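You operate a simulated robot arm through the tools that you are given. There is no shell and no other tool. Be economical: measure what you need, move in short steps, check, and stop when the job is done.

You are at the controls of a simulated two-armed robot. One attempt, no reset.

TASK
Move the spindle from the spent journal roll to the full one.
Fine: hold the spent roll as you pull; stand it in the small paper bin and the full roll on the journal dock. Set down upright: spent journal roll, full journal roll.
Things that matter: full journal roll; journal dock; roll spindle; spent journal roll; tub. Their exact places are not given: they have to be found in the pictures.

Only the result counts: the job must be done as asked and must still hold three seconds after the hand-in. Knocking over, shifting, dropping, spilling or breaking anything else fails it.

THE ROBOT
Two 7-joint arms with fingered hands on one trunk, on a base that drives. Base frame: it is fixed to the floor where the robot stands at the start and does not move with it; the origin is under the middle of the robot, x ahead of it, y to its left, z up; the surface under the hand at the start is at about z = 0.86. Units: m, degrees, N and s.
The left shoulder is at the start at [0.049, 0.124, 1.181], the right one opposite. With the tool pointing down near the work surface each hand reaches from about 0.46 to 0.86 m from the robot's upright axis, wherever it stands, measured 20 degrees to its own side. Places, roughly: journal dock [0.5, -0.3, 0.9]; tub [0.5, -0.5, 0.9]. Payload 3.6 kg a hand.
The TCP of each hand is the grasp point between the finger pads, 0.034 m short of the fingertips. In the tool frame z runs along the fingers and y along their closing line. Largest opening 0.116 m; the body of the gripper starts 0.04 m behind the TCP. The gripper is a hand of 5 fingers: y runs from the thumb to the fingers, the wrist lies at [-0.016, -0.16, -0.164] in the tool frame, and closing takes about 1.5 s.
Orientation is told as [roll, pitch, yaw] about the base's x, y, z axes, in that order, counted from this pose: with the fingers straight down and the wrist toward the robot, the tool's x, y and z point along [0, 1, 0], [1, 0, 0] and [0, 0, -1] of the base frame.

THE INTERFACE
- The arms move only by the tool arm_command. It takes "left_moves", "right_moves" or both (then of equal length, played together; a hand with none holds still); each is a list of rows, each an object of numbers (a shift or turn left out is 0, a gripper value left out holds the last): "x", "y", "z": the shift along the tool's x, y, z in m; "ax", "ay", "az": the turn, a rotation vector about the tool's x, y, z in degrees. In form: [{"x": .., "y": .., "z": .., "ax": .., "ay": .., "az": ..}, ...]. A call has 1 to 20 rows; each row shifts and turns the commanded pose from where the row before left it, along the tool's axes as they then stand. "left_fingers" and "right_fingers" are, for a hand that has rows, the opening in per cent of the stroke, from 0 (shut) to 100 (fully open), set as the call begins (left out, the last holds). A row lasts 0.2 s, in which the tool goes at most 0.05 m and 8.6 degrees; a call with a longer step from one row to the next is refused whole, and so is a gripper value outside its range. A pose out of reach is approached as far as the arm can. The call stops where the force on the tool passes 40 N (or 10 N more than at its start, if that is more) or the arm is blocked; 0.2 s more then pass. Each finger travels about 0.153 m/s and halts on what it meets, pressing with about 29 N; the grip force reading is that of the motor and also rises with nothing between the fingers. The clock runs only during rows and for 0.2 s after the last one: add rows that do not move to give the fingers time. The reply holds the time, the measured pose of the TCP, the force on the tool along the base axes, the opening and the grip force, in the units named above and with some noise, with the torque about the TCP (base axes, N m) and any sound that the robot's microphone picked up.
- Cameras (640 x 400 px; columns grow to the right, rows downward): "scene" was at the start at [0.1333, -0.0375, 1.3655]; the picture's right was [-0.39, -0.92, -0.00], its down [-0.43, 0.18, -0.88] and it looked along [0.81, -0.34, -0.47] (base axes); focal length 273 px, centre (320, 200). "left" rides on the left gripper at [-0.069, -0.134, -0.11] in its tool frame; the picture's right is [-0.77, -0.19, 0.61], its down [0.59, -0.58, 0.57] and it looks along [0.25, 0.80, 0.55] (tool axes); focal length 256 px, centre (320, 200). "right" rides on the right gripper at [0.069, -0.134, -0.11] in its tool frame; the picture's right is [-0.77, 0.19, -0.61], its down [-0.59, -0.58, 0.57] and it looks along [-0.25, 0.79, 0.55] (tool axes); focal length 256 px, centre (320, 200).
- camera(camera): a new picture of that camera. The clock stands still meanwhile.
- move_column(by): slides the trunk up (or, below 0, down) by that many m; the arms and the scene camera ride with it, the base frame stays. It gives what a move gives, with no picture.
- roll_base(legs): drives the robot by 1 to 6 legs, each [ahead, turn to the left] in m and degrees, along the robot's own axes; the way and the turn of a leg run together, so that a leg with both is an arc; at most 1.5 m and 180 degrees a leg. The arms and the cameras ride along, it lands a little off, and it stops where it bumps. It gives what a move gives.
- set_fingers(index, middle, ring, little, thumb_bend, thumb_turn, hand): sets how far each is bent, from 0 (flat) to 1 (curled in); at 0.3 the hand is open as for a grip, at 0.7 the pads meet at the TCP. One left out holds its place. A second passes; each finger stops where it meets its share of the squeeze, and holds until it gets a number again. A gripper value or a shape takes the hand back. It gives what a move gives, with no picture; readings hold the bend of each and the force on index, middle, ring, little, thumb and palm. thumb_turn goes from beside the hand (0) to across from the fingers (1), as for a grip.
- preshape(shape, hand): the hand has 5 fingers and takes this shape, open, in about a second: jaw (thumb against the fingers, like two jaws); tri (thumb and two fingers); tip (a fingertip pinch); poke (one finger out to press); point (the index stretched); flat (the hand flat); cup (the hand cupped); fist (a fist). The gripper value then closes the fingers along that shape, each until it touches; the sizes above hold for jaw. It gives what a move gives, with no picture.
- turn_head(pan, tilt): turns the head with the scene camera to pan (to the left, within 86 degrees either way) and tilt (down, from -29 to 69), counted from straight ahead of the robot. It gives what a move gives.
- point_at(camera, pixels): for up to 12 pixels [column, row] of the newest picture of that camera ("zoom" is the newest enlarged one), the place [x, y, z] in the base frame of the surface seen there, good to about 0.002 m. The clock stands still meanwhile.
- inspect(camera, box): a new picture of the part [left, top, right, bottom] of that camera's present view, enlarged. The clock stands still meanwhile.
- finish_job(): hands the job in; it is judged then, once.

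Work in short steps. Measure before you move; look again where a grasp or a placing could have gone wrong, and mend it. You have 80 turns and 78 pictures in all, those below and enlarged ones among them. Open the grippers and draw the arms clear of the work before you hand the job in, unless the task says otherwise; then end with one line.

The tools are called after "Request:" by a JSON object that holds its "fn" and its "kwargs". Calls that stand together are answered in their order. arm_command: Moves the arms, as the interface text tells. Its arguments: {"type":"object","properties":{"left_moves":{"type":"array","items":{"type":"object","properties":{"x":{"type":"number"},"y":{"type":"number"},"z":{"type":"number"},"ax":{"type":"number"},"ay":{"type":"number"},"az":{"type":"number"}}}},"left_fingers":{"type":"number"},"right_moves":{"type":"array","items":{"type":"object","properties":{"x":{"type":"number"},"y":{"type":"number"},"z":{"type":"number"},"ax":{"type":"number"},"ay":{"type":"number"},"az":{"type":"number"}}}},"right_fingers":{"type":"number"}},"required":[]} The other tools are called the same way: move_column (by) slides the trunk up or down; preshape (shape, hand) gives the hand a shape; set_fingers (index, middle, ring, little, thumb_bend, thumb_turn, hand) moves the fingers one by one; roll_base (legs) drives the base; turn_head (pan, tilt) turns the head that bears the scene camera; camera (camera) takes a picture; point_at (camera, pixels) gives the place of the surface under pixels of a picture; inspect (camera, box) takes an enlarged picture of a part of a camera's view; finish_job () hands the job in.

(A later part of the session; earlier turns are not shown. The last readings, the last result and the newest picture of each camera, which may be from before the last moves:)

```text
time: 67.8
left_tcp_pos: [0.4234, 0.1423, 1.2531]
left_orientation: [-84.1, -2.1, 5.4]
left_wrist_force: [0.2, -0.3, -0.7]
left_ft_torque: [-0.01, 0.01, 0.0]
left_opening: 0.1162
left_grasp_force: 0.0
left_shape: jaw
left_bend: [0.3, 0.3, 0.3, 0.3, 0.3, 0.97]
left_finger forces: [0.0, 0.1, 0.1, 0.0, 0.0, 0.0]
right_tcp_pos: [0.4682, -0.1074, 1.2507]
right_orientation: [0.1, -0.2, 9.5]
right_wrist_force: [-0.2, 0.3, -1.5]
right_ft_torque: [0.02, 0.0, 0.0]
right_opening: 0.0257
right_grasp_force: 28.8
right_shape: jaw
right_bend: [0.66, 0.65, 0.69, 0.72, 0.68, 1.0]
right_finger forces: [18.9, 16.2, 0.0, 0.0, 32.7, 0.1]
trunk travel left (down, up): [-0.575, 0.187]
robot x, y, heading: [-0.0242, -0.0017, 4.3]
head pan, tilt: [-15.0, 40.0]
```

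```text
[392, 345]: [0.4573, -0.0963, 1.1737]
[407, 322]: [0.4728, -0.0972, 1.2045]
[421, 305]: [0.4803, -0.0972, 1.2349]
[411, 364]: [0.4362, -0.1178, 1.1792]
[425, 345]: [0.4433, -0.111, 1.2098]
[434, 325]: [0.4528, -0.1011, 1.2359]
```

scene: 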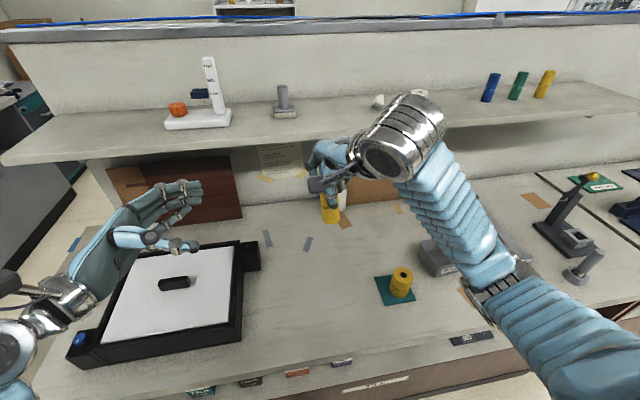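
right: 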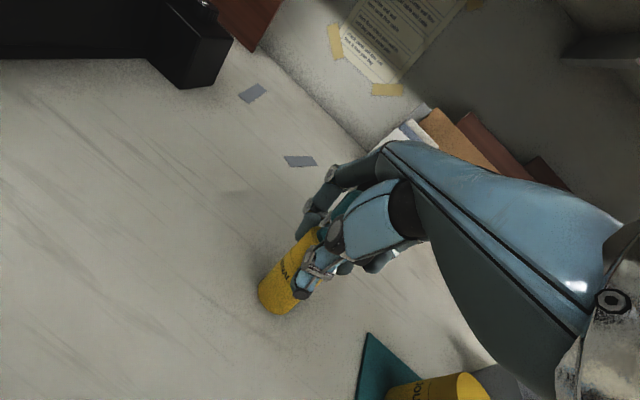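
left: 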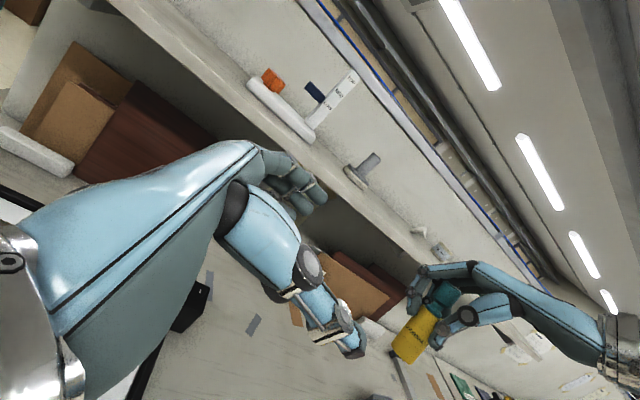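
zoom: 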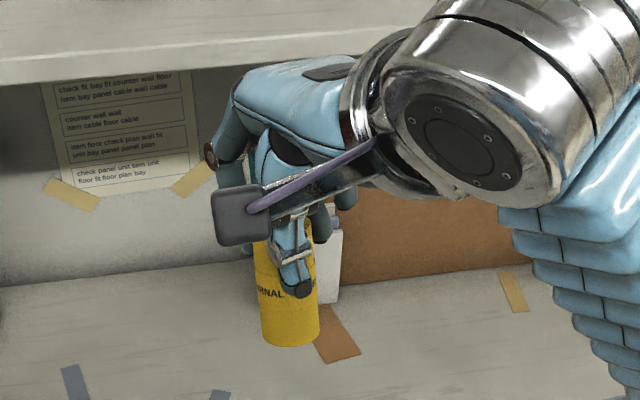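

The roll leans about 18 degrees (top ahead) in the grip. I pitch the right hand by -18 degrees to make it upright and remeasure.

Request:
{"fn": "arm_command", "kwargs": {"right_moves": [{"ax": -6}, {"ax": -6}, {"ax": -6}, {}]}}

Request:
{"fn": "inspect", "kwargs": {"camera": "left", "box": [340, 230, 500, 370]}}

```text
time: 68.8
left_tcp_pos: [0.4252, 0.1429, 1.2528]
left_orientation: [-84.2, -2.0, 5.3]
left_wrist_force: [0.8, 0.7, -0.5]
left_ft_torque: [0.03, 0.02, -0.04]
left_opening: 0.116
left_grasp_force: 0.1
left_shape: jaw
left_bend: [0.3, 0.3, 0.3, 0.3, 0.3, 0.97]
left_finger forces: [0.0, 0.1, 0.0, 0.0, 0.0, 0.0]
right_tcp_pos: [0.4714, -0.1051, 1.2489]
right_orientation: [0.0, -18.2, 9.6]
right_wrist_force: [0.8, -0.1, -0.1]
right_ft_torque: [0.01, -0.01, -0.04]
right_opening: 0.0257
right_grasp_force: 29.2
right_shape: jaw
right_bend: [0.66, 0.65, 0.69, 0.72, 0.68, 1.0]
right_finger forces: [18.9, 16.3, 0.1, 0.0, 32.4, 0.0]
trunk travel left (down, up): [-0.575, 0.187]
robot x, y, heading: [-0.023, 0.0007, 4.4]
head pan, tilt: [-15.0, 40.0]
```

```text
2.86 times, centred on (420, 300) of left
```

zoom: 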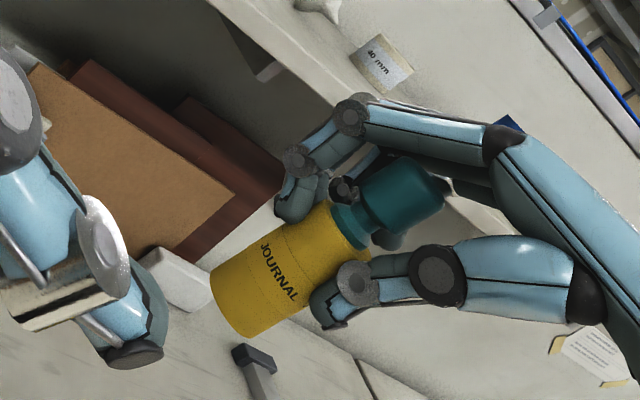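

Request:
{"fn": "point_at", "kwargs": {"camera": "zoom", "pixels": [[222, 272], [325, 207], [250, 328], [305, 292], [240, 300], [340, 235], [380, 165], [395, 240], [235, 325], [330, 315], [285, 210]]}}

```text
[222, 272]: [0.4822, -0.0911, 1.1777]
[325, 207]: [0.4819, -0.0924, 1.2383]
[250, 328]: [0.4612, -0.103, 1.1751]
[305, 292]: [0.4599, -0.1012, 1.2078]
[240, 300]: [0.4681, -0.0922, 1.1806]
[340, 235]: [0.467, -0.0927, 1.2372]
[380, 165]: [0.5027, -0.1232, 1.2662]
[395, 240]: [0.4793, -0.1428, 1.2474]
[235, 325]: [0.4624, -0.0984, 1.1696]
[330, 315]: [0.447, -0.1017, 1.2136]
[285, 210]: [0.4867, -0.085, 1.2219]
```

The roll is upright now: axis (0.4755,-0.106), bottom 1.168, right fingertips down to about 1.21. I bring the left hand to a stand-off with its TCP level at z 1.20.

Request:
{"fn": "arm_command", "kwargs": {"left_moves": [{"x": 0.0094, "y": 0.0068, "z": 0.039}, {"x": 0.0094, "y": 0.0068, "z": 0.039}, {"x": 0.0094, "y": 0.0068, "z": 0.039}, {"x": 0.0094, "y": 0.0068, "z": 0.039}, {}]}}

Request:
{"fn": "camera", "kwargs": {"camera": "left"}}

Request:
{"fn": "camera", "kwargs": {"camera": "scene"}}

```text
time: 70.0
left_tcp_pos: [0.4631, -0.0073, 1.2029]
left_orientation: [-84.2, -2.2, 5.4]
left_wrist_force: [-0.6, -0.4, 0.6]
left_ft_torque: [0.02, 0.0, 0.01]
left_opening: 0.1161
left_grasp_force: 0.0
left_shape: jaw
left_bend: [0.3, 0.3, 0.3, 0.3, 0.3, 0.97]
left_finger forces: [0.0, 0.1, 0.0, 0.0, 0.1, 0.0]
right_tcp_pos: [0.4699, -0.105, 1.2481]
right_orientation: [0.0, -18.2, 9.5]
right_wrist_force: [-0.4, 0.9, -0.7]
right_ft_torque: [-0.02, 0.0, 0.0]
right_opening: 0.0254
right_grasp_force: 28.4
right_shape: jaw
right_bend: [0.66, 0.65, 0.69, 0.72, 0.68, 1.0]
right_finger forces: [18.9, 16.1, 0.0, 0.0, 32.5, 0.0]
trunk travel left (down, up): [-0.575, 0.187]
robot x, y, heading: [-0.0244, -0.0062, 4.5]
head pan, tilt: [-15.0, 40.0]
```

```text
28 pictures are left
```

left: 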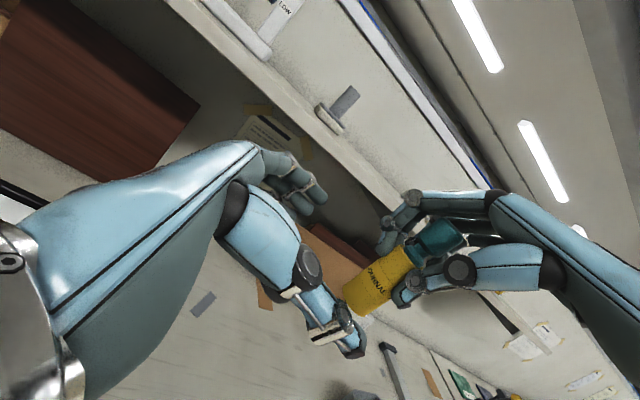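

```text
27 pictures are left
```

scene: 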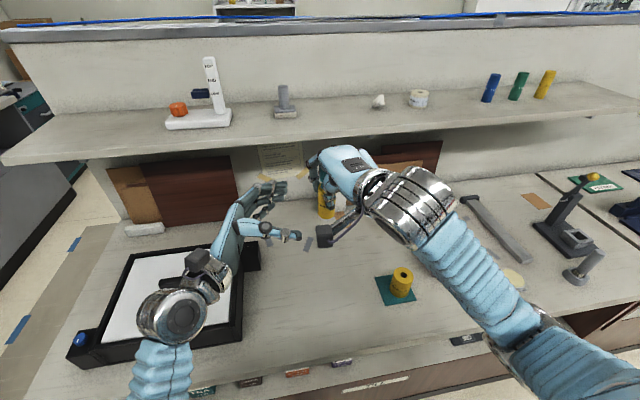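

The two wrist cameras would come within about 5 cm of each other, so I first turn the right hand 25 degrees about the vertical (wrist outward), keeping the roll upright.

Request:
{"fn": "arm_command", "kwargs": {"right_moves": [{"ay": 1.94, "az": -5.94}, {"ay": 1.94, "az": -5.94}, {"ay": 1.94, "az": -5.94}, {"ay": 1.94, "az": -5.94}, {}]}}

Request:
{"fn": "inspect", "kwargs": {"camera": "left", "box": [320, 170, 480, 360]}}

```text
time: 71.2
left_tcp_pos: [0.464, -0.0078, 1.2023]
left_orientation: [-84.2, -2.2, 5.4]
left_wrist_force: [0.3, 0.0, 0.1]
left_ft_torque: [0.02, 0.01, 0.01]
left_opening: 0.1159
left_grasp_force: 0.0
left_shape: jaw
left_bend: [0.3, 0.3, 0.3, 0.3, 0.3, 0.97]
left_finger forces: [0.0, 0.1, 0.1, 0.0, 0.0, 0.1]
right_tcp_pos: [0.4708, -0.1064, 1.2476]
right_orientation: [0.0, -18.2, 34.5]
right_wrist_force: [-0.9, -0.8, -0.2]
right_ft_torque: [0.0, 0.0, -0.01]
right_opening: 0.0257
right_grasp_force: 28.9
right_shape: jaw
right_bend: [0.66, 0.65, 0.69, 0.72, 0.68, 1.0]
right_finger forces: [19.1, 16.5, 0.0, 0.0, 32.0, 0.0]
trunk travel left (down, up): [-0.575, 0.187]
robot x, y, heading: [-0.0201, -0.0036, 4.4]
head pan, tilt: [-15.0, 40.0]
```

```text
2.11 times, centred on (400, 265) of left
```

zoom: 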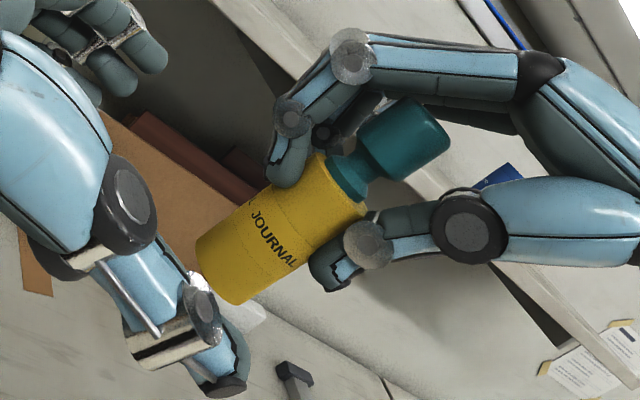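

Request:
{"fn": "point_at", "kwargs": {"camera": "zoom", "pixels": [[205, 240], [225, 265], [245, 295], [300, 185], [320, 200], [350, 215], [340, 285], [280, 180]]}}

```text
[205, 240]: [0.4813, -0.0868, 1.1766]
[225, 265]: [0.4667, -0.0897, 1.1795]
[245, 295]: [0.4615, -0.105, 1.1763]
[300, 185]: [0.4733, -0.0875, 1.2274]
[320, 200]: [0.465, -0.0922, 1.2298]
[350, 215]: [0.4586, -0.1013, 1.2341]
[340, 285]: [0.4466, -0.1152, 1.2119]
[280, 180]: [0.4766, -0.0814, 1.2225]
```

Axis is about (0.475,-0.1025), nearly vertical. I advance the left hand around the roll's lower part.

Request:
{"fn": "arm_command", "kwargs": {"left_moves": [{"x": 0.0008, "y": 0.0008, "z": 0.0234}, {"x": 0.0008, "y": 0.0008, "z": 0.0234}, {"x": 0.0008, "y": 0.0008, "z": 0.0234}, {"x": 0.0008, "y": 0.0008, "z": 0.0234}, {}]}}

Request:
{"fn": "inspect", "kwargs": {"camera": "left", "box": [230, 120, 470, 360]}}

```text
time: 72.5
left_tcp_pos: [0.4796, -0.0756, 1.1637]
left_orientation: [-79.2, -2.4, 5.7]
left_wrist_force: [0.4, -0.4, 0.0]
left_ft_torque: [-0.02, -0.01, 0.0]
left_opening: 0.116
left_grasp_force: 0.0
left_shape: jaw
left_bend: [0.3, 0.3, 0.3, 0.3, 0.3, 0.97]
left_finger forces: [0.0, 0.1, 0.0, 0.1, 0.0, 0.0]
right_tcp_pos: [0.4719, -0.1051, 1.2469]
right_orientation: [0.0, -18.1, 34.5]
right_wrist_force: [0.6, -0.3, -0.6]
right_ft_torque: [0.02, 0.04, 0.01]
right_opening: 0.0254
right_grasp_force: 29.7
right_shape: jaw
right_bend: [0.66, 0.65, 0.69, 0.72, 0.68, 1.0]
right_finger forces: [19.1, 16.5, 0.0, 0.0, 32.0, 0.1]
trunk travel left (down, up): [-0.575, 0.187]
robot x, y, heading: [-0.0238, -0.0054, 4.1]
head pan, tilt: [-15.0, 40.0]
stopped in row 5 (left hand): the arm was blocked; the commanded pose is now the measured one
```

```text
1.67 times, centred on (350, 240) of left
```

zoom: 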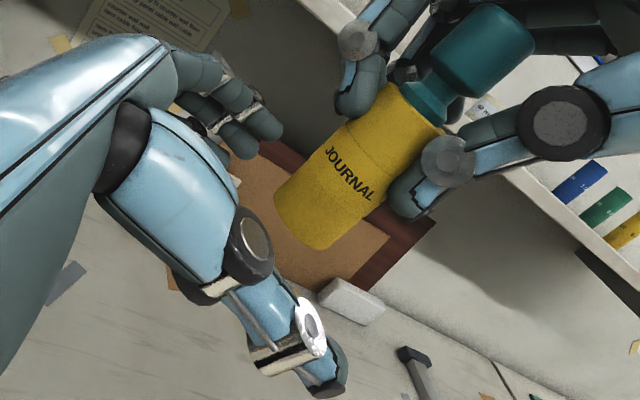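

Blocked short and drooped, at y -0.076. I look at the scene for what the left arm touches.

Request:
{"fn": "turn_head", "kwargs": {"pan": 5, "tilt": 50}}

Request:
{"fn": "camera", "kwargs": {"camera": "scene"}}

```text
time: 73.4
left_tcp_pos: [0.4805, -0.076, 1.1629]
left_orientation: [-79.3, -2.3, 5.7]
left_wrist_force: [0.8, -0.9, 0.9]
left_ft_torque: [0.02, -0.03, -0.01]
left_opening: 0.1161
left_grasp_force: 0.0
left_shape: jaw
left_bend: [0.3, 0.3, 0.3, 0.3, 0.3, 0.97]
left_finger forces: [0.0, 0.0, 0.0, 0.0, 0.0, 0.0]
right_tcp_pos: [0.4719, -0.1044, 1.2471]
right_orientation: [0.0, -18.2, 34.3]
right_wrist_force: [-0.6, 0.4, -0.7]
right_ft_torque: [0.02, 0.02, -0.02]
right_opening: 0.0255
right_grasp_force: 29.3
right_shape: jaw
right_bend: [0.66, 0.65, 0.69, 0.72, 0.68, 1.0]
right_finger forces: [19.1, 16.5, 0.1, 0.0, 32.0, 0.0]
trunk travel left (down, up): [-0.575, 0.187]
robot x, y, heading: [-0.0266, -0.0039, 4.3]
head pan, tilt: [5.0, 50.0]
```

```text
24 pictures are left
```

scene: 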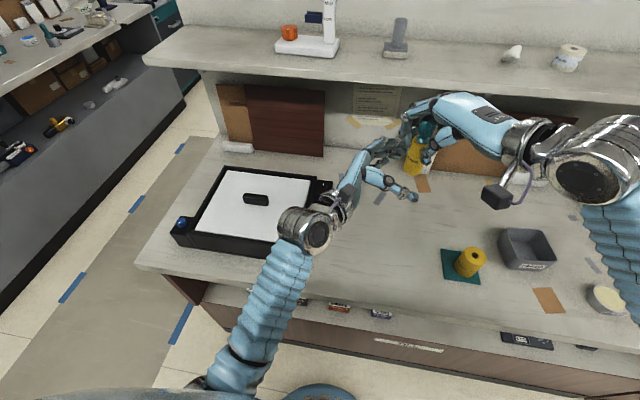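

The left upper arm meets the torso. I move the meeting point ahead and to the left: both hands travel together, the roll to about (0.557,-0.06), the left hand to a stand-off beside it.

Request:
{"fn": "arm_command", "kwargs": {"left_moves": [{"x": -0.0057, "y": 0.0228, "z": -0.0234, "ay": -1.25}, {"x": -0.0057, "y": 0.0228, "z": -0.0234, "ay": -1.25}, {"x": -0.0057, "y": 0.0228, "z": -0.0234, "ay": -1.25}, {"x": -0.0057, "y": 0.0228, "z": -0.0234, "ay": -1.25}, {}], "right_moves": [{"x": -0.0025, "y": 0.0223, "z": 0.0073}, {"x": -0.0025, "y": 0.0223, "z": 0.0073}, {"x": -0.0025, "y": 0.0223, "z": 0.0073}, {"x": -0.0025, "y": 0.0223, "z": 0.0073}, {}]}}

Request:
{"fn": "inspect", "kwargs": {"camera": "left", "box": [280, 170, 480, 370]}}

```text
time: 74.6
left_tcp_pos: [0.5603, 0.0204, 1.2044]
left_orientation: [-84.4, -2.4, 5.6]
left_wrist_force: [-1.0, 0.0, 1.1]
left_ft_torque: [0.04, 0.01, 0.0]
left_opening: 0.116
left_grasp_force: 0.0
left_shape: jaw
left_bend: [0.3, 0.3, 0.3, 0.3, 0.3, 0.97]
left_finger forces: [0.1, 0.0, 0.0, 0.0, 0.0, 0.0]
right_tcp_pos: [0.5521, -0.059, 1.2501]
right_orientation: [-0.1, -18.2, 34.4]
right_wrist_force: [0.0, -0.3, 0.1]
right_ft_torque: [0.02, -0.02, 0.01]
right_opening: 0.0255
right_grasp_force: 28.9
right_shape: jaw
right_bend: [0.66, 0.65, 0.69, 0.72, 0.68, 1.0]
right_finger forces: [19.1, 16.4, 0.0, 0.0, 31.9, 0.0]
trunk travel left (down, up): [-0.575, 0.187]
robot x, y, heading: [-0.0199, -0.0045, 4.2]
head pan, tilt: [5.0, 50.0]
```

```text
2.00 times, centred on (380, 270) of left
```

zoom: 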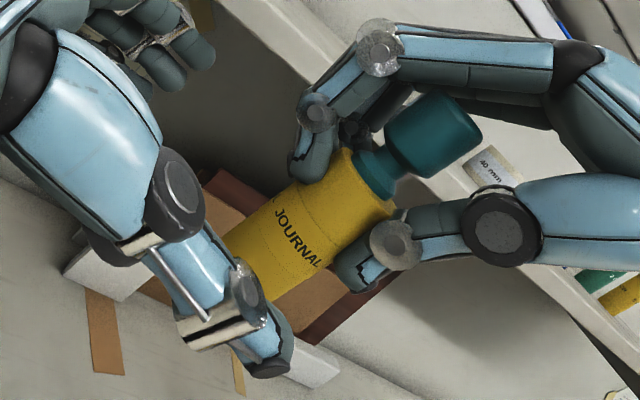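

Request:
{"fn": "point_at", "kwargs": {"camera": "zoom", "pixels": [[235, 240], [255, 255], [270, 280], [290, 295], [345, 160], [370, 195]]}}

Request:
{"fn": "arm_command", "kwargs": {"left_moves": [{"x": 0.0012, "y": -0.003, "z": 0.018}, {"x": 0.0012, "y": -0.003, "z": 0.018}, {"x": 0.0012, "y": -0.003, "z": 0.018}, {"x": 0.0012, "y": -0.003, "z": 0.018}, {}]}}

Request:
{"fn": "inspect", "kwargs": {"camera": "left", "box": [230, 120, 470, 360]}}

```text
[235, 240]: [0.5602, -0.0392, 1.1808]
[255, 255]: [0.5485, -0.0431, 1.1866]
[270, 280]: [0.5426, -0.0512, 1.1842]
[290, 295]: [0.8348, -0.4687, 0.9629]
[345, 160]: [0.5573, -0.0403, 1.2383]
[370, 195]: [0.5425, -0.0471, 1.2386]
```

```text
time: 75.8
left_tcp_pos: [0.556, -0.0508, 1.1912]
left_orientation: [-84.3, -2.3, 5.7]
left_wrist_force: [-1.1, 1.5, -0.3]
left_ft_torque: [0.01, -0.03, 0.01]
left_opening: 0.1161
left_grasp_force: 0.0
left_shape: jaw
left_bend: [0.3, 0.3, 0.3, 0.3, 0.3, 0.97]
left_finger forces: [0.0, 0.0, 0.0, 0.0, 0.0, 0.1]
right_tcp_pos: [0.553, -0.0571, 1.2487]
right_orientation: [0.0, -18.2, 34.5]
right_wrist_force: [0.2, -0.4, -0.5]
right_ft_torque: [-0.03, 0.0, 0.03]
right_opening: 0.0256
right_grasp_force: 29.0
right_shape: jaw
right_bend: [0.66, 0.65, 0.69, 0.72, 0.68, 1.0]
right_finger forces: [19.1, 16.5, 0.0, 0.0, 31.9, 0.0]
trunk travel left (down, up): [-0.575, 0.187]
robot x, y, heading: [-0.0228, -0.0077, 4.3]
head pan, tilt: [5.0, 50.0]
```

```text
1.67 times, centred on (350, 240) of left
```

zoom: 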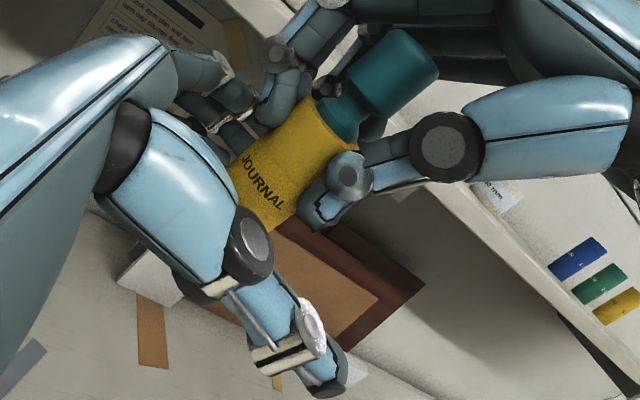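

The left hand now surrounds the roll's lower part. I close it.

Request:
{"fn": "arm_command", "kwargs": {"left_moves": [{}, {}, {}, {}, {}, {}, {}, {}], "left_fingers": 0}}

Request:
{"fn": "inspect", "kwargs": {"camera": "left", "box": [230, 120, 470, 360]}}

```text
time: 77.6
left_tcp_pos: [0.5558, -0.0526, 1.1915]
left_orientation: [-84.3, -2.2, 5.6]
left_wrist_force: [-13.0, -14.4, -3.3]
left_ft_torque: [0.09, 0.11, -0.09]
left_opening: 0.0067
left_grasp_force: 28.7
left_shape: jaw
left_bend: [0.7, 0.7, 0.7, 0.73, 0.7, 1.0]
left_finger forces: [23.2, 6.4, 0.2, 0.1, 40.5, 0.0]
right_tcp_pos: [0.5534, -0.056, 1.2501]
right_orientation: [0.0, -18.4, 34.5]
right_wrist_force: [12.1, 13.5, 2.8]
right_ft_torque: [0.7, -0.82, 0.07]
right_opening: 0.0154
right_grasp_force: 29.1
right_shape: jaw
right_bend: [0.65, 0.63, 0.69, 0.72, 0.69, 1.0]
right_finger forces: [23.8, 19.0, 0.1, 0.1, 21.2, 0.0]
trunk travel left (down, up): [-0.575, 0.187]
robot x, y, heading: [-0.0215, -0.0059, 4.4]
head pan, tilt: [5.0, 50.0]
```

```text
1.67 times, centred on (350, 240) of left
```

zoom: 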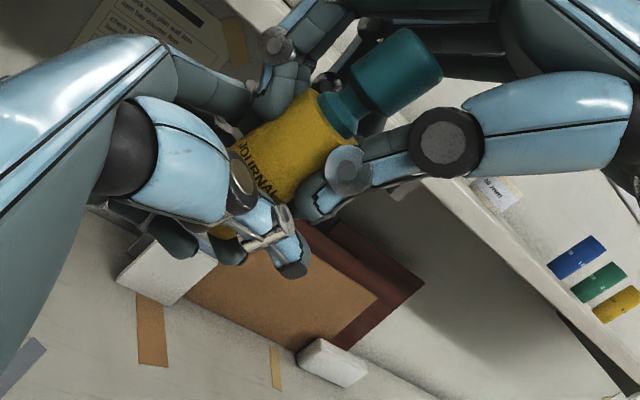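

Left fingers read 23 N/40 N against the roll, though the opening is small. I check from the scene camera before trusting it.

Request:
{"fn": "turn_head", "kwargs": {"pan": -8, "tilt": 25}}

Request:
{"fn": "inspect", "kwargs": {"camera": "scene", "box": [240, 170, 400, 270]}}

```text
time: 78.5
left_tcp_pos: [0.5546, -0.0516, 1.1907]
left_orientation: [-84.3, -2.3, 5.6]
left_wrist_force: [-11.6, -14.9, -4.7]
left_ft_torque: [0.2, 0.13, -0.12]
left_opening: 0.0067
left_grasp_force: 29.1
left_shape: jaw
left_bend: [0.7, 0.7, 0.7, 0.73, 0.7, 1.0]
left_finger forces: [23.8, 6.6, 0.1, 0.0, 40.3, 0.0]
right_tcp_pos: [0.5538, -0.0576, 1.2487]
right_orientation: [0.0, -18.3, 34.4]
right_wrist_force: [12.5, 13.7, 4.3]
right_ft_torque: [0.71, -0.84, 0.03]
right_opening: 0.0156
right_grasp_force: 29.3
right_shape: jaw
right_bend: [0.65, 0.63, 0.69, 0.72, 0.69, 1.0]
right_finger forces: [24.0, 18.9, 0.0, 0.1, 21.4, 0.1]
trunk travel left (down, up): [-0.575, 0.187]
robot x, y, heading: [-0.022, -0.0033, 4.3]
head pan, tilt: [-8.0, 25.0]
```

```text
4.00 times, centred on (320, 220) of scene
```

zoom: 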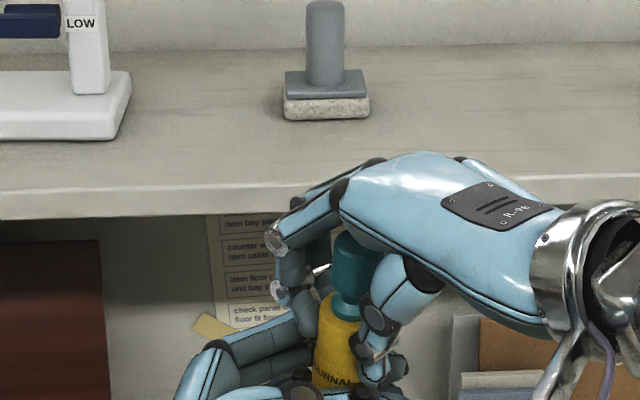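

Request:
{"fn": "inspect", "kwargs": {"camera": "scene", "box": [250, 220, 394, 310]}}

```text
4.44 times, centred on (322, 265) of scene
```

zoom: 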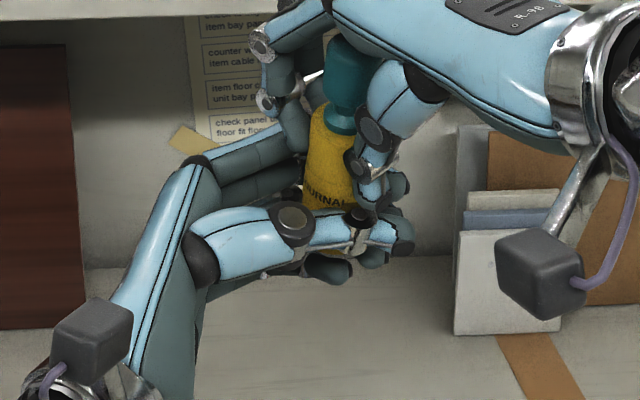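

The left thumb and fingers wrap the roll's lower part, but the two hands push each other by about 18 N. I ease the left hand by 5 mm, then test its hold by a 4 mm downward pull against the right hand.

Request:
{"fn": "arm_command", "kwargs": {"left_moves": [{"y": -0.0025, "z": 0.002}, {"y": -0.0025, "z": 0.002}, {}]}}

Request:
{"fn": "arm_command", "kwargs": {"left_moves": [{"x": 0.002}, {"x": 0.002}, {}]}}

```text
time: 79.3
left_tcp_pos: [0.5515, -0.0536, 1.1891]
left_orientation: [-84.5, -2.3, 5.8]
left_wrist_force: [3.1, -5.4, -4.3]
left_ft_torque: [0.0, 0.42, -0.08]
left_opening: 0.0071
left_grasp_force: 28.8
left_shape: jaw
left_bend: [0.7, 0.7, 0.7, 0.73, 0.7, 1.0]
left_finger forces: [30.2, 7.3, 0.0, 0.0, 33.7, 0.0]
right_tcp_pos: [0.553, -0.0572, 1.2477]
right_orientation: [0.0, -18.1, 34.4]
right_wrist_force: [-3.1, 5.5, 3.9]
right_ft_torque: [0.33, -0.18, 0.05]
right_opening: 0.0149
right_grasp_force: 29.6
right_shape: jaw
right_bend: [0.66, 0.64, 0.69, 0.72, 0.69, 1.0]
right_finger forces: [20.3, 15.7, 0.0, 0.0, 32.5, 0.1]
trunk travel left (down, up): [-0.575, 0.187]
robot x, y, heading: [-0.0202, -0.0033, 4.4]
head pan, tilt: [-8.0, 25.0]
```

```text
time: 80.1
left_tcp_pos: [0.5506, -0.053, 1.1884]
left_orientation: [-84.6, -2.4, 5.7]
left_wrist_force: [1.1, -4.4, 5.1]
left_ft_torque: [-0.05, 0.32, -0.07]
left_opening: 0.0069
left_grasp_force: 28.8
left_shape: jaw
left_bend: [0.7, 0.7, 0.7, 0.73, 0.7, 1.0]
left_finger forces: [29.3, 6.8, 0.0, 0.1, 34.2, 0.0]
right_tcp_pos: [0.553, -0.0589, 1.2467]
right_orientation: [0.0, -18.0, 34.3]
right_wrist_force: [-0.6, 3.3, -4.9]
right_ft_torque: [0.22, -0.23, 0.07]
right_opening: 0.0146
right_grasp_force: 28.8
right_shape: jaw
right_bend: [0.66, 0.64, 0.69, 0.72, 0.68, 1.0]
right_finger forces: [20.0, 16.0, 0.1, 0.1, 31.3, 0.0]
trunk travel left (down, up): [-0.575, 0.187]
robot x, y, heading: [-0.0256, -0.0017, 4.4]
head pan, tilt: [-8.0, 25.0]
```

The forces swing with the left hand's motion (index 30 N against thumb 34 N, 9 N change on the vertical pull), so the left holds the roll. I open the right hand halfway.

Request:
{"fn": "arm_command", "kwargs": {"right_moves": [{}, {}, {}, {}, {}], "right_fingers": 55}}

Request:
{"fn": "inspect", "kwargs": {"camera": "scene", "box": [250, 220, 394, 310]}}

```text
time: 81.3
left_tcp_pos: [0.552, -0.0551, 1.1875]
left_orientation: [-84.3, -2.3, 5.8]
left_wrist_force: [-0.7, 0.2, -1.1]
left_ft_torque: [-0.02, 0.03, 0.01]
left_opening: 0.0069
left_grasp_force: 28.6
left_shape: jaw
left_bend: [0.7, 0.7, 0.7, 0.73, 0.7, 1.0]
left_finger forces: [24.8, 8.3, 0.2, 0.0, 33.3, 0.1]
right_tcp_pos: [0.5534, -0.0573, 1.2493]
right_orientation: [0.0, -18.1, 34.4]
right_wrist_force: [-0.1, 0.0, 0.3]
right_ft_torque: [0.03, -0.01, 0.03]
right_opening: 0.0635
right_grasp_force: 0.0
right_shape: jaw
right_bend: [0.38, 0.43, 0.6, 0.58, 0.62, 1.0]
right_finger forces: [0.0, 0.0, 0.1, 0.0, 0.0, 0.0]
trunk travel left (down, up): [-0.575, 0.187]
robot x, y, heading: [-0.0226, -0.007, 4.2]
head pan, tilt: [-8.0, 25.0]
```

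```text
4.44 times, centred on (322, 265) of scene
```

zoom: 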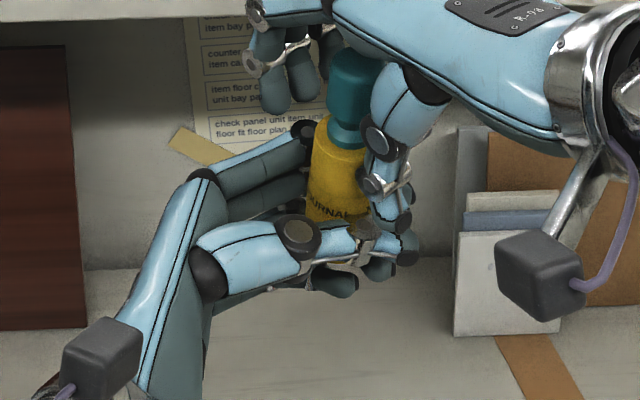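

The left hand holds the roll alone. I measure handle and roll in this enlarged picture.

Request:
{"fn": "point_at", "kwargs": {"camera": "zoom", "pixels": [[355, 60], [352, 85], [348, 105], [345, 125], [340, 160], [332, 80], [372, 70], [335, 190], [318, 150], [280, 80], [400, 220]]}}

```text
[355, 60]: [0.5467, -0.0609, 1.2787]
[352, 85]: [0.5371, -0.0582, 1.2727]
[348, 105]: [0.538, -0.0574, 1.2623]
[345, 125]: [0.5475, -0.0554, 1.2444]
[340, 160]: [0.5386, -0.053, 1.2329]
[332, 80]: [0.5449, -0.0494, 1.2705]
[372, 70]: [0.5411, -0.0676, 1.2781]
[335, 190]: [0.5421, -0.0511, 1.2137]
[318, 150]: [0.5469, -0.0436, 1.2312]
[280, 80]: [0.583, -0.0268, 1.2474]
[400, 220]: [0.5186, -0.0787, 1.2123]
```

The handle axis is about (0.5495,-0.058), spanning z 1.247 to 1.28. I raise the right hand 0.042 to bring its fingertips to the handle's middle, keeping its tilt, then close.

Request:
{"fn": "arm_command", "kwargs": {"right_moves": [{"x": 0.0005, "y": 0.002, "z": -0.0141}, {"x": 0.0005, "y": 0.002, "z": -0.0141}, {"x": 0.0005, "y": 0.0019, "z": -0.0141}, {}]}}

Request:
{"fn": "arm_command", "kwargs": {"right_moves": [{}, {}, {}, {}, {}, {}], "right_fingers": 0}}

Request:
{"fn": "inspect", "kwargs": {"camera": "scene", "box": [250, 210, 394, 300]}}

```text
time: 82.3
left_tcp_pos: [0.5513, -0.0539, 1.1867]
left_orientation: [-84.4, -2.2, 5.7]
left_wrist_force: [-0.5, 0.3, 0.2]
left_ft_torque: [-0.04, 0.02, -0.01]
left_opening: 0.0068
left_grasp_force: 29.0
left_shape: jaw
left_bend: [0.7, 0.7, 0.7, 0.73, 0.7, 1.0]
left_finger forces: [24.8, 8.3, 0.2, 0.1, 33.3, 0.0]
right_tcp_pos: [0.5458, -0.062, 1.2905]
right_orientation: [0.0, -18.1, 34.4]
right_wrist_force: [0.4, -0.5, -0.5]
right_ft_torque: [0.01, -0.02, -0.01]
right_opening: 0.0636
right_grasp_force: 0.0
right_shape: jaw
right_bend: [0.38, 0.43, 0.6, 0.58, 0.62, 1.0]
right_finger forces: [0.1, 0.1, 0.0, 0.0, 0.1, 0.1]
trunk travel left (down, up): [-0.575, 0.187]
robot x, y, heading: [-0.0204, -0.0048, 4.4]
head pan, tilt: [-8.0, 25.0]
```

```text
time: 83.7
left_tcp_pos: [0.5502, -0.0543, 1.1862]
left_orientation: [-84.4, -2.4, 5.6]
left_wrist_force: [2.8, 2.7, 0.6]
left_ft_torque: [-0.09, 0.16, 0.01]
left_opening: 0.0067
left_grasp_force: 29.3
left_shape: jaw
left_bend: [0.7, 0.7, 0.7, 0.73, 0.7, 1.0]
left_finger forces: [26.8, 8.8, 0.1, 0.2, 31.7, 0.0]
right_tcp_pos: [0.5454, -0.0621, 1.2909]
right_orientation: [0.0, -18.1, 34.4]
right_wrist_force: [-2.6, -2.1, -1.7]
right_ft_torque: [-0.14, 0.17, -0.01]
right_opening: 0.0196
right_grasp_force: 29.2
right_shape: jaw
right_bend: [0.6, 0.61, 0.7, 0.69, 0.7, 1.0]
right_finger forces: [13.6, 8.0, 0.0, 0.1, 24.5, 0.0]
trunk travel left (down, up): [-0.575, 0.187]
robot x, y, heading: [-0.0218, -0.0021, 4.0]
head pan, tilt: [-8.0, 25.0]
```

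```text
4.44 times, centred on (322, 255) of scene
```

zoom: 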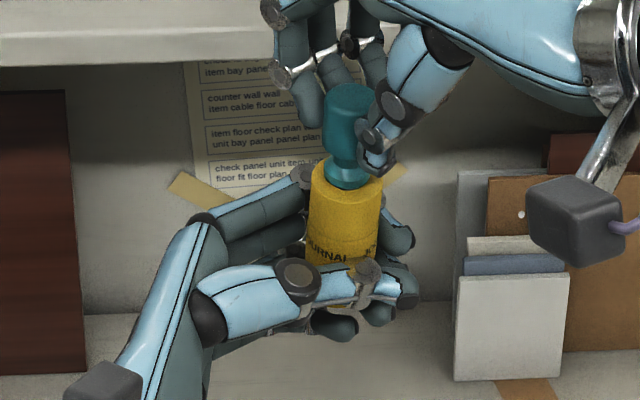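

The right thumb and index hold the handle. I pull upward along the spindle's axis in small steps.

Request:
{"fn": "arm_command", "kwargs": {"right_moves": [{"y": 0.0018, "z": -0.0098}, {"y": 0.0018, "z": -0.0098}, {"y": 0.0018, "z": -0.0098}, {}]}}

Request:
{"fn": "inspect", "kwargs": {"camera": "scene", "box": [250, 200, 394, 290]}}

```text
time: 84.7
left_tcp_pos: [0.5514, -0.0541, 1.1867]
left_orientation: [-84.2, -2.4, 5.7]
left_wrist_force: [1.4, -0.2, 1.5]
left_ft_torque: [-0.01, 0.01, -0.03]
left_opening: 0.007
left_grasp_force: 28.9
left_shape: jaw
left_bend: [0.7, 0.7, 0.7, 0.73, 0.7, 1.0]
left_finger forces: [25.6, 8.6, 0.1, 0.0, 33.2, 0.1]
right_tcp_pos: [0.5419, -0.0662, 1.319]
right_orientation: [0.1, -18.3, 34.4]
right_wrist_force: [-0.1, 0.0, -1.4]
right_ft_torque: [-0.02, 0.08, -0.02]
right_opening: 0.0198
right_grasp_force: 29.2
right_shape: jaw
right_bend: [0.6, 0.61, 0.7, 0.69, 0.7, 1.0]
right_finger forces: [14.8, 8.3, 0.0, 0.0, 22.8, 0.0]
trunk travel left (down, up): [-0.575, 0.187]
robot x, y, heading: [-0.0232, -0.0025, 4.5]
head pan, tilt: [-8.0, 25.0]
```

```text
4.44 times, centred on (322, 245) of scene
```

zoom: 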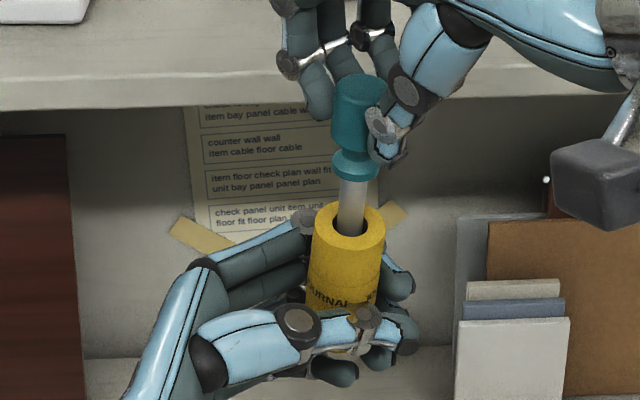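

The steel shaft is sliding out cleanly. I pull another 0.06.

Request:
{"fn": "arm_command", "kwargs": {"right_moves": [{"y": 0.0027, "z": -0.0147}, {"y": 0.0027, "z": -0.0147}, {"y": 0.0027, "z": -0.0147}, {"y": 0.0027, "z": -0.0147}, {}]}}

Request:
{"fn": "inspect", "kwargs": {"camera": "scene", "box": [240, 150, 420, 290]}}

```text
time: 85.9
left_tcp_pos: [0.5506, -0.0553, 1.186]
left_orientation: [-84.2, -2.3, 5.7]
left_wrist_force: [0.5, -0.6, -0.7]
left_ft_torque: [-0.01, -0.01, 0.03]
left_opening: 0.0067
left_grasp_force: 29.0
left_shape: jaw
left_bend: [0.7, 0.7, 0.7, 0.73, 0.7, 1.0]
left_finger forces: [25.1, 8.6, 0.1, 0.1, 33.5, 0.0]
right_tcp_pos: [0.5366, -0.0693, 1.3788]
right_orientation: [0.1, -18.1, 34.5]
right_wrist_force: [-0.5, 0.2, -0.7]
right_ft_torque: [0.01, -0.03, -0.02]
right_opening: 0.0198
right_grasp_force: 29.0
right_shape: jaw
right_bend: [0.6, 0.61, 0.7, 0.69, 0.7, 1.0]
right_finger forces: [14.9, 8.3, 0.0, 0.1, 22.1, 0.0]
trunk travel left (down, up): [-0.575, 0.187]
robot x, y, heading: [-0.0242, -0.0055, 4.6]
head pan, tilt: [-8.0, 25.0]
```

```text
2.86 times, centred on (330, 220) of scene
```

zoom: 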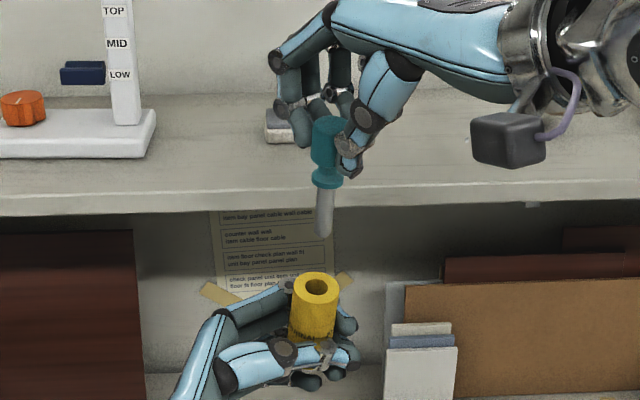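

The spindle is out, with its tip clear of the roll. I measure its shaft and handle for alignment.

Request:
{"fn": "point_at", "kwargs": {"camera": "zoom", "pixels": [[326, 193], [325, 205], [324, 218], [323, 231], [327, 130], [327, 155], [326, 183], [318, 210], [331, 210], [314, 287], [300, 290], [330, 288]]}}

```text
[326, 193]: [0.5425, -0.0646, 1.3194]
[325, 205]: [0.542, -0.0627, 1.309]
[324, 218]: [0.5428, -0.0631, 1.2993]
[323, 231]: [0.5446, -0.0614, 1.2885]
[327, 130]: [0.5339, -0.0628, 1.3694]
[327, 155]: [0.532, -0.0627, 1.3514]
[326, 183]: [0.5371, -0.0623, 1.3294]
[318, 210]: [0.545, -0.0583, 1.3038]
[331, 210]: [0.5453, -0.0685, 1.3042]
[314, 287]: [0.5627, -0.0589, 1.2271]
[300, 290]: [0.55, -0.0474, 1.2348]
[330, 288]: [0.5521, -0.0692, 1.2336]
```

Spindle axis is about (0.5475,-0.063), close to vertical, with its tip 0.093 below the TCP. I carry it level over to the dock, then lower to a check height (tip about 1.03).

Request:
{"fn": "arm_command", "kwargs": {"right_moves": [{"x": -0.025, "y": -0.0339, "z": -0.011}, {"x": -0.025, "y": -0.0339, "z": -0.011}, {"x": -0.025, "y": -0.0339, "z": -0.011}, {"x": -0.025, "y": -0.0339, "z": -0.011}, {"x": -0.025, "y": -0.0339, "z": -0.011}, {"x": -0.025, "y": -0.0339, "z": -0.011}, {"y": -0.0129, "z": 0.0396}, {"y": -0.0129, "z": 0.0396}, {"y": -0.0129, "z": 0.0396}, {"y": -0.0129, "z": 0.0396}, {"y": -0.0129, "z": 0.0396}, {"y": -0.0129, "z": 0.0396}, {}]}}

Request:
{"fn": "turn_head", "kwargs": {"pan": -38, "tilt": 45}}

Request:
{"fn": "inspect", "kwargs": {"camera": "scene", "box": [220, 90, 420, 230]}}

```text
time: 88.7
left_tcp_pos: [0.5513, -0.0546, 1.1881]
left_orientation: [-84.4, -2.3, 5.7]
left_wrist_force: [0.2, -0.2, -0.2]
left_ft_torque: [0.04, -0.02, 0.01]
left_opening: 0.007
left_grasp_force: 29.3
left_shape: jaw
left_bend: [0.7, 0.7, 0.7, 0.73, 0.7, 1.0]
left_finger forces: [24.9, 8.6, 0.1, 0.0, 33.6, 0.0]
right_tcp_pos: [0.4469, -0.3144, 1.126]
right_orientation: [0.0, -18.2, 34.4]
right_wrist_force: [-0.4, 0.4, 0.0]
right_ft_torque: [0.0, 0.02, 0.04]
right_opening: 0.0198
right_grasp_force: 29.0
right_shape: jaw
right_bend: [0.6, 0.61, 0.7, 0.69, 0.7, 1.0]
right_finger forces: [15.4, 8.8, 0.0, 0.1, 21.3, 0.0]
trunk travel left (down, up): [-0.575, 0.187]
robot x, y, heading: [-0.0215, -0.0037, 4.2]
head pan, tilt: [-8.0, 25.0]
```

```text
time: 89.6
left_tcp_pos: [0.5506, -0.0531, 1.1873]
left_orientation: [-84.3, -2.3, 5.7]
left_wrist_force: [0.6, 0.3, 0.5]
left_ft_torque: [-0.02, 0.0, 0.0]
left_opening: 0.0069
left_grasp_force: 29.2
left_shape: jaw
left_bend: [0.7, 0.7, 0.7, 0.73, 0.7, 1.0]
left_finger forces: [24.9, 8.6, 0.1, 0.1, 33.5, 0.1]
right_tcp_pos: [0.4463, -0.3125, 1.1274]
right_orientation: [0.0, -18.3, 34.4]
right_wrist_force: [0.8, -0.1, -0.7]
right_ft_torque: [0.01, 0.02, 0.02]
right_opening: 0.0195
right_grasp_force: 28.9
right_shape: jaw
right_bend: [0.6, 0.61, 0.7, 0.69, 0.7, 1.0]
right_finger forces: [15.4, 8.8, 0.1, 0.0, 21.4, 0.0]
trunk travel left (down, up): [-0.575, 0.187]
robot x, y, heading: [-0.0242, -0.0022, 4.3]
head pan, tilt: [-38.0, 45.0]
```

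```text
2.86 times, centred on (320, 160) of scene
```

zoom: 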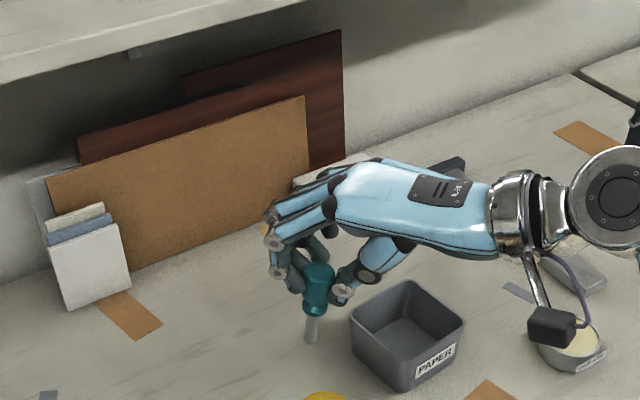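

Request:
{"fn": "inspect", "kwargs": {"camera": "scene", "box": [260, 170, 390, 275]}}

```text
3.81 times, centred on (325, 222) of scene
```

zoom: 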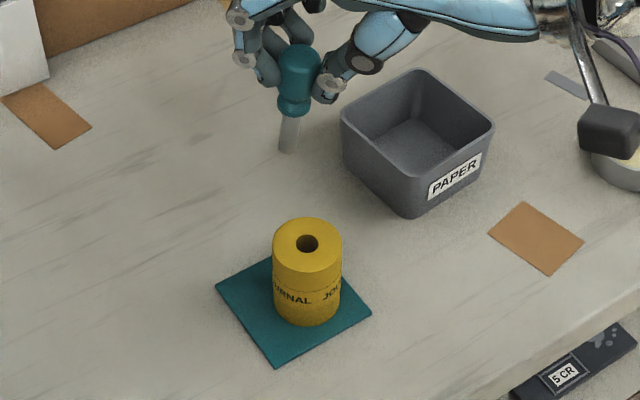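

Request:
{"fn": "point_at", "kwargs": {"camera": "zoom", "pixels": [[290, 122], [288, 135], [286, 150], [281, 136], [295, 136], [298, 60], [296, 90], [297, 243], [317, 243], [307, 235], [307, 252], [340, 243]]}}

Request:
{"fn": "point_at", "kwargs": {"camera": "zoom", "pixels": [[273, 245], [307, 219], [306, 270], [340, 240], [284, 224], [332, 262], [282, 262], [330, 224]]}}

```text
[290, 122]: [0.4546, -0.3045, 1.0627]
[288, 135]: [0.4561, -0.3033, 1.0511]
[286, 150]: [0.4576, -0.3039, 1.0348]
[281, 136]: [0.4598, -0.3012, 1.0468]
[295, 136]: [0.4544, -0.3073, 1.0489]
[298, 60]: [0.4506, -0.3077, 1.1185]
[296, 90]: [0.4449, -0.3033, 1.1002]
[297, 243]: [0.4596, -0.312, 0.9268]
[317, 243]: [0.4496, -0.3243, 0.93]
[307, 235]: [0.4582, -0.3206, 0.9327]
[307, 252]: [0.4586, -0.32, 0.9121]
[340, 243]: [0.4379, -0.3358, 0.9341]
```

```text
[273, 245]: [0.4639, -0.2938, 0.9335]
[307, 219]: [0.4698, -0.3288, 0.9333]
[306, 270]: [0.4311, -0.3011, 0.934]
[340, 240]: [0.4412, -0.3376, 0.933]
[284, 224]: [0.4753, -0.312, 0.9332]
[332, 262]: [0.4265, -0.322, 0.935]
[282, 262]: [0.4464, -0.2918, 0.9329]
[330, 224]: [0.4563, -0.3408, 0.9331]
```

Full roll hole is at (0.4513,-0.316), top 0.933. The spindle leans about 7 degrees with its tip too far ahead; I pitch the hand +6, shift (-0.003,-0.004) and lower 0.07.

Request:
{"fn": "arm_command", "kwargs": {"right_moves": [{"ax": 6}, {"x": -0.0016, "y": -0.0046, "z": -0.001}, {"y": -0.0049, "z": 0.0228}, {"y": -0.0049, "z": 0.0228}, {"y": -0.0048, "z": 0.0228}, {}]}}

Request:
{"fn": "inspect", "kwargs": {"camera": "scene", "box": [280, 190, 360, 270]}}

```text
time: 91.0
left_tcp_pos: [0.5508, -0.0556, 1.1865]
left_orientation: [-84.3, -2.3, 5.7]
left_wrist_force: [-0.6, -0.2, 0.2]
left_ft_torque: [0.01, -0.01, 0.0]
left_opening: 0.0068
left_grasp_force: 29.4
left_shape: jaw
left_bend: [0.7, 0.7, 0.7, 0.73, 0.7, 1.0]
left_finger forces: [25.1, 8.6, 0.1, 0.1, 33.6, 0.1]
right_tcp_pos: [0.4411, -0.3184, 1.0582]
right_orientation: [0.1, -12.1, 34.5]
right_wrist_force: [-0.2, 0.4, -0.7]
right_ft_torque: [0.03, -0.01, -0.02]
right_opening: 0.0198
right_grasp_force: 29.0
right_shape: jaw
right_bend: [0.6, 0.61, 0.7, 0.69, 0.7, 1.0]
right_finger forces: [15.5, 8.9, 0.1, 0.0, 21.2, 0.1]
trunk travel left (down, up): [-0.575, 0.187]
robot x, y, heading: [-0.021, 0.0005, 4.3]
head pan, tilt: [-38.0, 45.0]
```

```text
5.00 times, centred on (320, 230) of scene
```

zoom: 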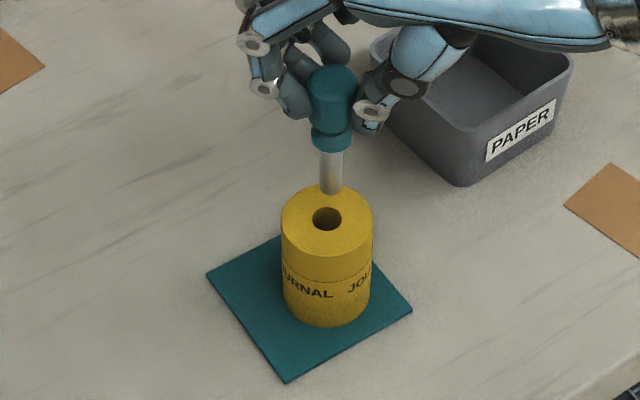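

Request:
{"fn": "point_at", "kwargs": {"camera": "zoom", "pixels": [[331, 155], [331, 165], [331, 175], [331, 188], [322, 172], [340, 172], [331, 115], [332, 95], [332, 145]]}}

Request:
{"fn": "point_at", "kwargs": {"camera": "zoom", "pixels": [[284, 222], [370, 222], [327, 186], [326, 253], [300, 192], [354, 246], [298, 246], [356, 193], [313, 217], [341, 217]]}}

```text
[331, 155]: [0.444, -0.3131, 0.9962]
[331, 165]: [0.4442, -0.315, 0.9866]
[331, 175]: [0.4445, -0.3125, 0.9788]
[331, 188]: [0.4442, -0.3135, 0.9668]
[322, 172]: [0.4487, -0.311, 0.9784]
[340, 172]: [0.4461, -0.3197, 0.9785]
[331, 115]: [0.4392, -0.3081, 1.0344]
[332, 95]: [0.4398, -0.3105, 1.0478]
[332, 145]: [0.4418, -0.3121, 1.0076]
```

```text
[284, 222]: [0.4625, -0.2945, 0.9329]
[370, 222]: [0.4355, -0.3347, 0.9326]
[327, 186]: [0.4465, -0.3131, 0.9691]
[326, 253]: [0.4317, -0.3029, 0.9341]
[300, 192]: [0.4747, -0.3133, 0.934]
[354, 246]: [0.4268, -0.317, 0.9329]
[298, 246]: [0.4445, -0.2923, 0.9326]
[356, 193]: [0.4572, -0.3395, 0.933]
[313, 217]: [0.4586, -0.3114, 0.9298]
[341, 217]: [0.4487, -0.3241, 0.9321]
```

The shaft is vertical at (0.4486,-0.3169), the hole at (0.4505,-0.3155). I shift (0.002,0.0013) and lower 0.05.

Request:
{"fn": "arm_command", "kwargs": {"right_moves": [{"y": 0.0023, "z": 0.0005}, {"y": -0.0021, "z": 0.0098}, {"y": -0.0021, "z": 0.0098}, {"y": -0.0021, "z": 0.0098}, {"y": -0.0021, "z": 0.0098}, {"y": -0.0021, "z": 0.0098}, {}]}}

Request:
{"fn": "inspect", "kwargs": {"camera": "scene", "box": [280, 190, 360, 270]}}

```text
time: 92.6
left_tcp_pos: [0.5513, -0.0542, 1.1874]
left_orientation: [-84.4, -2.3, 5.8]
left_wrist_force: [-1.6, -0.6, -0.1]
left_ft_torque: [0.01, -0.02, -0.01]
left_opening: 0.0067
left_grasp_force: 29.0
left_shape: jaw
left_bend: [0.7, 0.7, 0.7, 0.73, 0.7, 1.0]
left_finger forces: [24.9, 8.5, 0.1, 0.1, 33.5, 0.0]
right_tcp_pos: [0.4447, -0.316, 1.0074]
right_orientation: [0.1, -11.9, 34.5]
right_wrist_force: [0.5, 0.1, 0.0]
right_ft_torque: [-0.04, -0.02, 0.02]
right_opening: 0.0109
right_grasp_force: 29.0
right_shape: jaw
right_bend: [0.71, 0.6, 0.7, 0.69, 0.7, 1.0]
right_finger forces: [13.9, 15.3, 0.0, 0.0, 21.3, 0.0]
trunk travel left (down, up): [-0.575, 0.187]
robot x, y, heading: [-0.0272, -0.0028, 4.6]
head pan, tilt: [-38.0, 45.0]
```

```text
5.00 times, centred on (320, 230) of scene
```

zoom: 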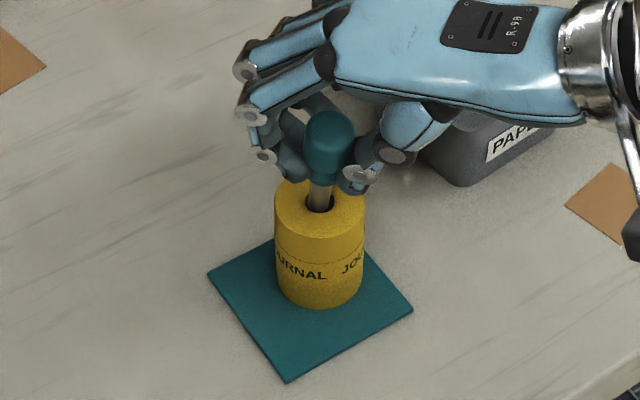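

The tip went in but the roll seems to have shifted a little and the grip changed. I measure where everything stands.

Request:
{"fn": "point_at", "kwargs": {"camera": "zoom", "pixels": [[278, 215], [362, 215], [300, 240], [345, 240], [320, 235], [320, 300], [285, 285], [357, 280], [330, 120], [325, 165], [319, 195], [210, 275]]}}

```text
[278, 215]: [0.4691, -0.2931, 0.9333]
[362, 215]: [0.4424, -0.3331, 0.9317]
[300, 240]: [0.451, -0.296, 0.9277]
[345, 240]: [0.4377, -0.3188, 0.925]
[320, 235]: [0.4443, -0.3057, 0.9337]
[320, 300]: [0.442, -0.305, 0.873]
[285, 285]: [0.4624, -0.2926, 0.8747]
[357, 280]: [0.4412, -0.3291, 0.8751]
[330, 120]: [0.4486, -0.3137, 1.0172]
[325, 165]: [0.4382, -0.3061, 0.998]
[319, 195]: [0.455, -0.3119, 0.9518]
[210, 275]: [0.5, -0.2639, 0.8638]
```

The roll is upright, still well on the dock (axis about 0.456,-0.313); the spindle leans about 12 degrees. I straighten it (+8 pitch, 7 mm ahead) while lowering 0.02.

Request:
{"fn": "arm_command", "kwargs": {"right_moves": [{"ax": 2, "x": -0.0006, "y": 0.0006, "z": 0.0052}, {"ax": 2, "x": -0.0006, "y": 0.0006, "z": 0.0052}, {"ax": 2, "x": -0.0006, "y": 0.0006, "z": 0.0052}, {"ax": 2, "x": -0.0006, "y": 0.0006, "z": 0.0052}, {}]}}

Request:
{"fn": "inspect", "kwargs": {"camera": "scene", "box": [280, 190, 360, 270]}}

```text
time: 93.8
left_tcp_pos: [0.5502, -0.0544, 1.1872]
left_orientation: [-84.3, -2.3, 5.7]
left_wrist_force: [-1.4, -0.8, 0.2]
left_ft_torque: [0.04, -0.01, 0.0]
left_opening: 0.0065
left_grasp_force: 29.0
left_shape: jaw
left_bend: [0.7, 0.7, 0.7, 0.73, 0.7, 1.0]
left_finger forces: [24.9, 8.5, 0.2, 0.0, 33.5, 0.0]
right_tcp_pos: [0.4495, -0.3159, 0.9869]
right_orientation: [-0.1, -4.2, 34.4]
right_wrist_force: [0.0, -0.4, 0.7]
right_ft_torque: [0.0, -0.01, 0.01]
right_opening: 0.0109
right_grasp_force: 29.2
right_shape: jaw
right_bend: [0.71, 0.6, 0.7, 0.69, 0.7, 1.0]
right_finger forces: [13.9, 15.1, 0.1, 0.1, 21.3, 0.0]
trunk travel left (down, up): [-0.575, 0.187]
robot x, y, heading: [-0.0281, -0.003, 4.3]
head pan, tilt: [-38.0, 45.0]
```

```text
5.00 times, centred on (320, 230) of scene
5 turns are left
```

zoom: 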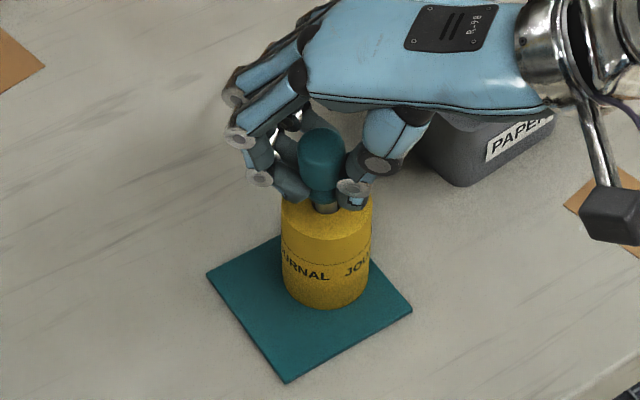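

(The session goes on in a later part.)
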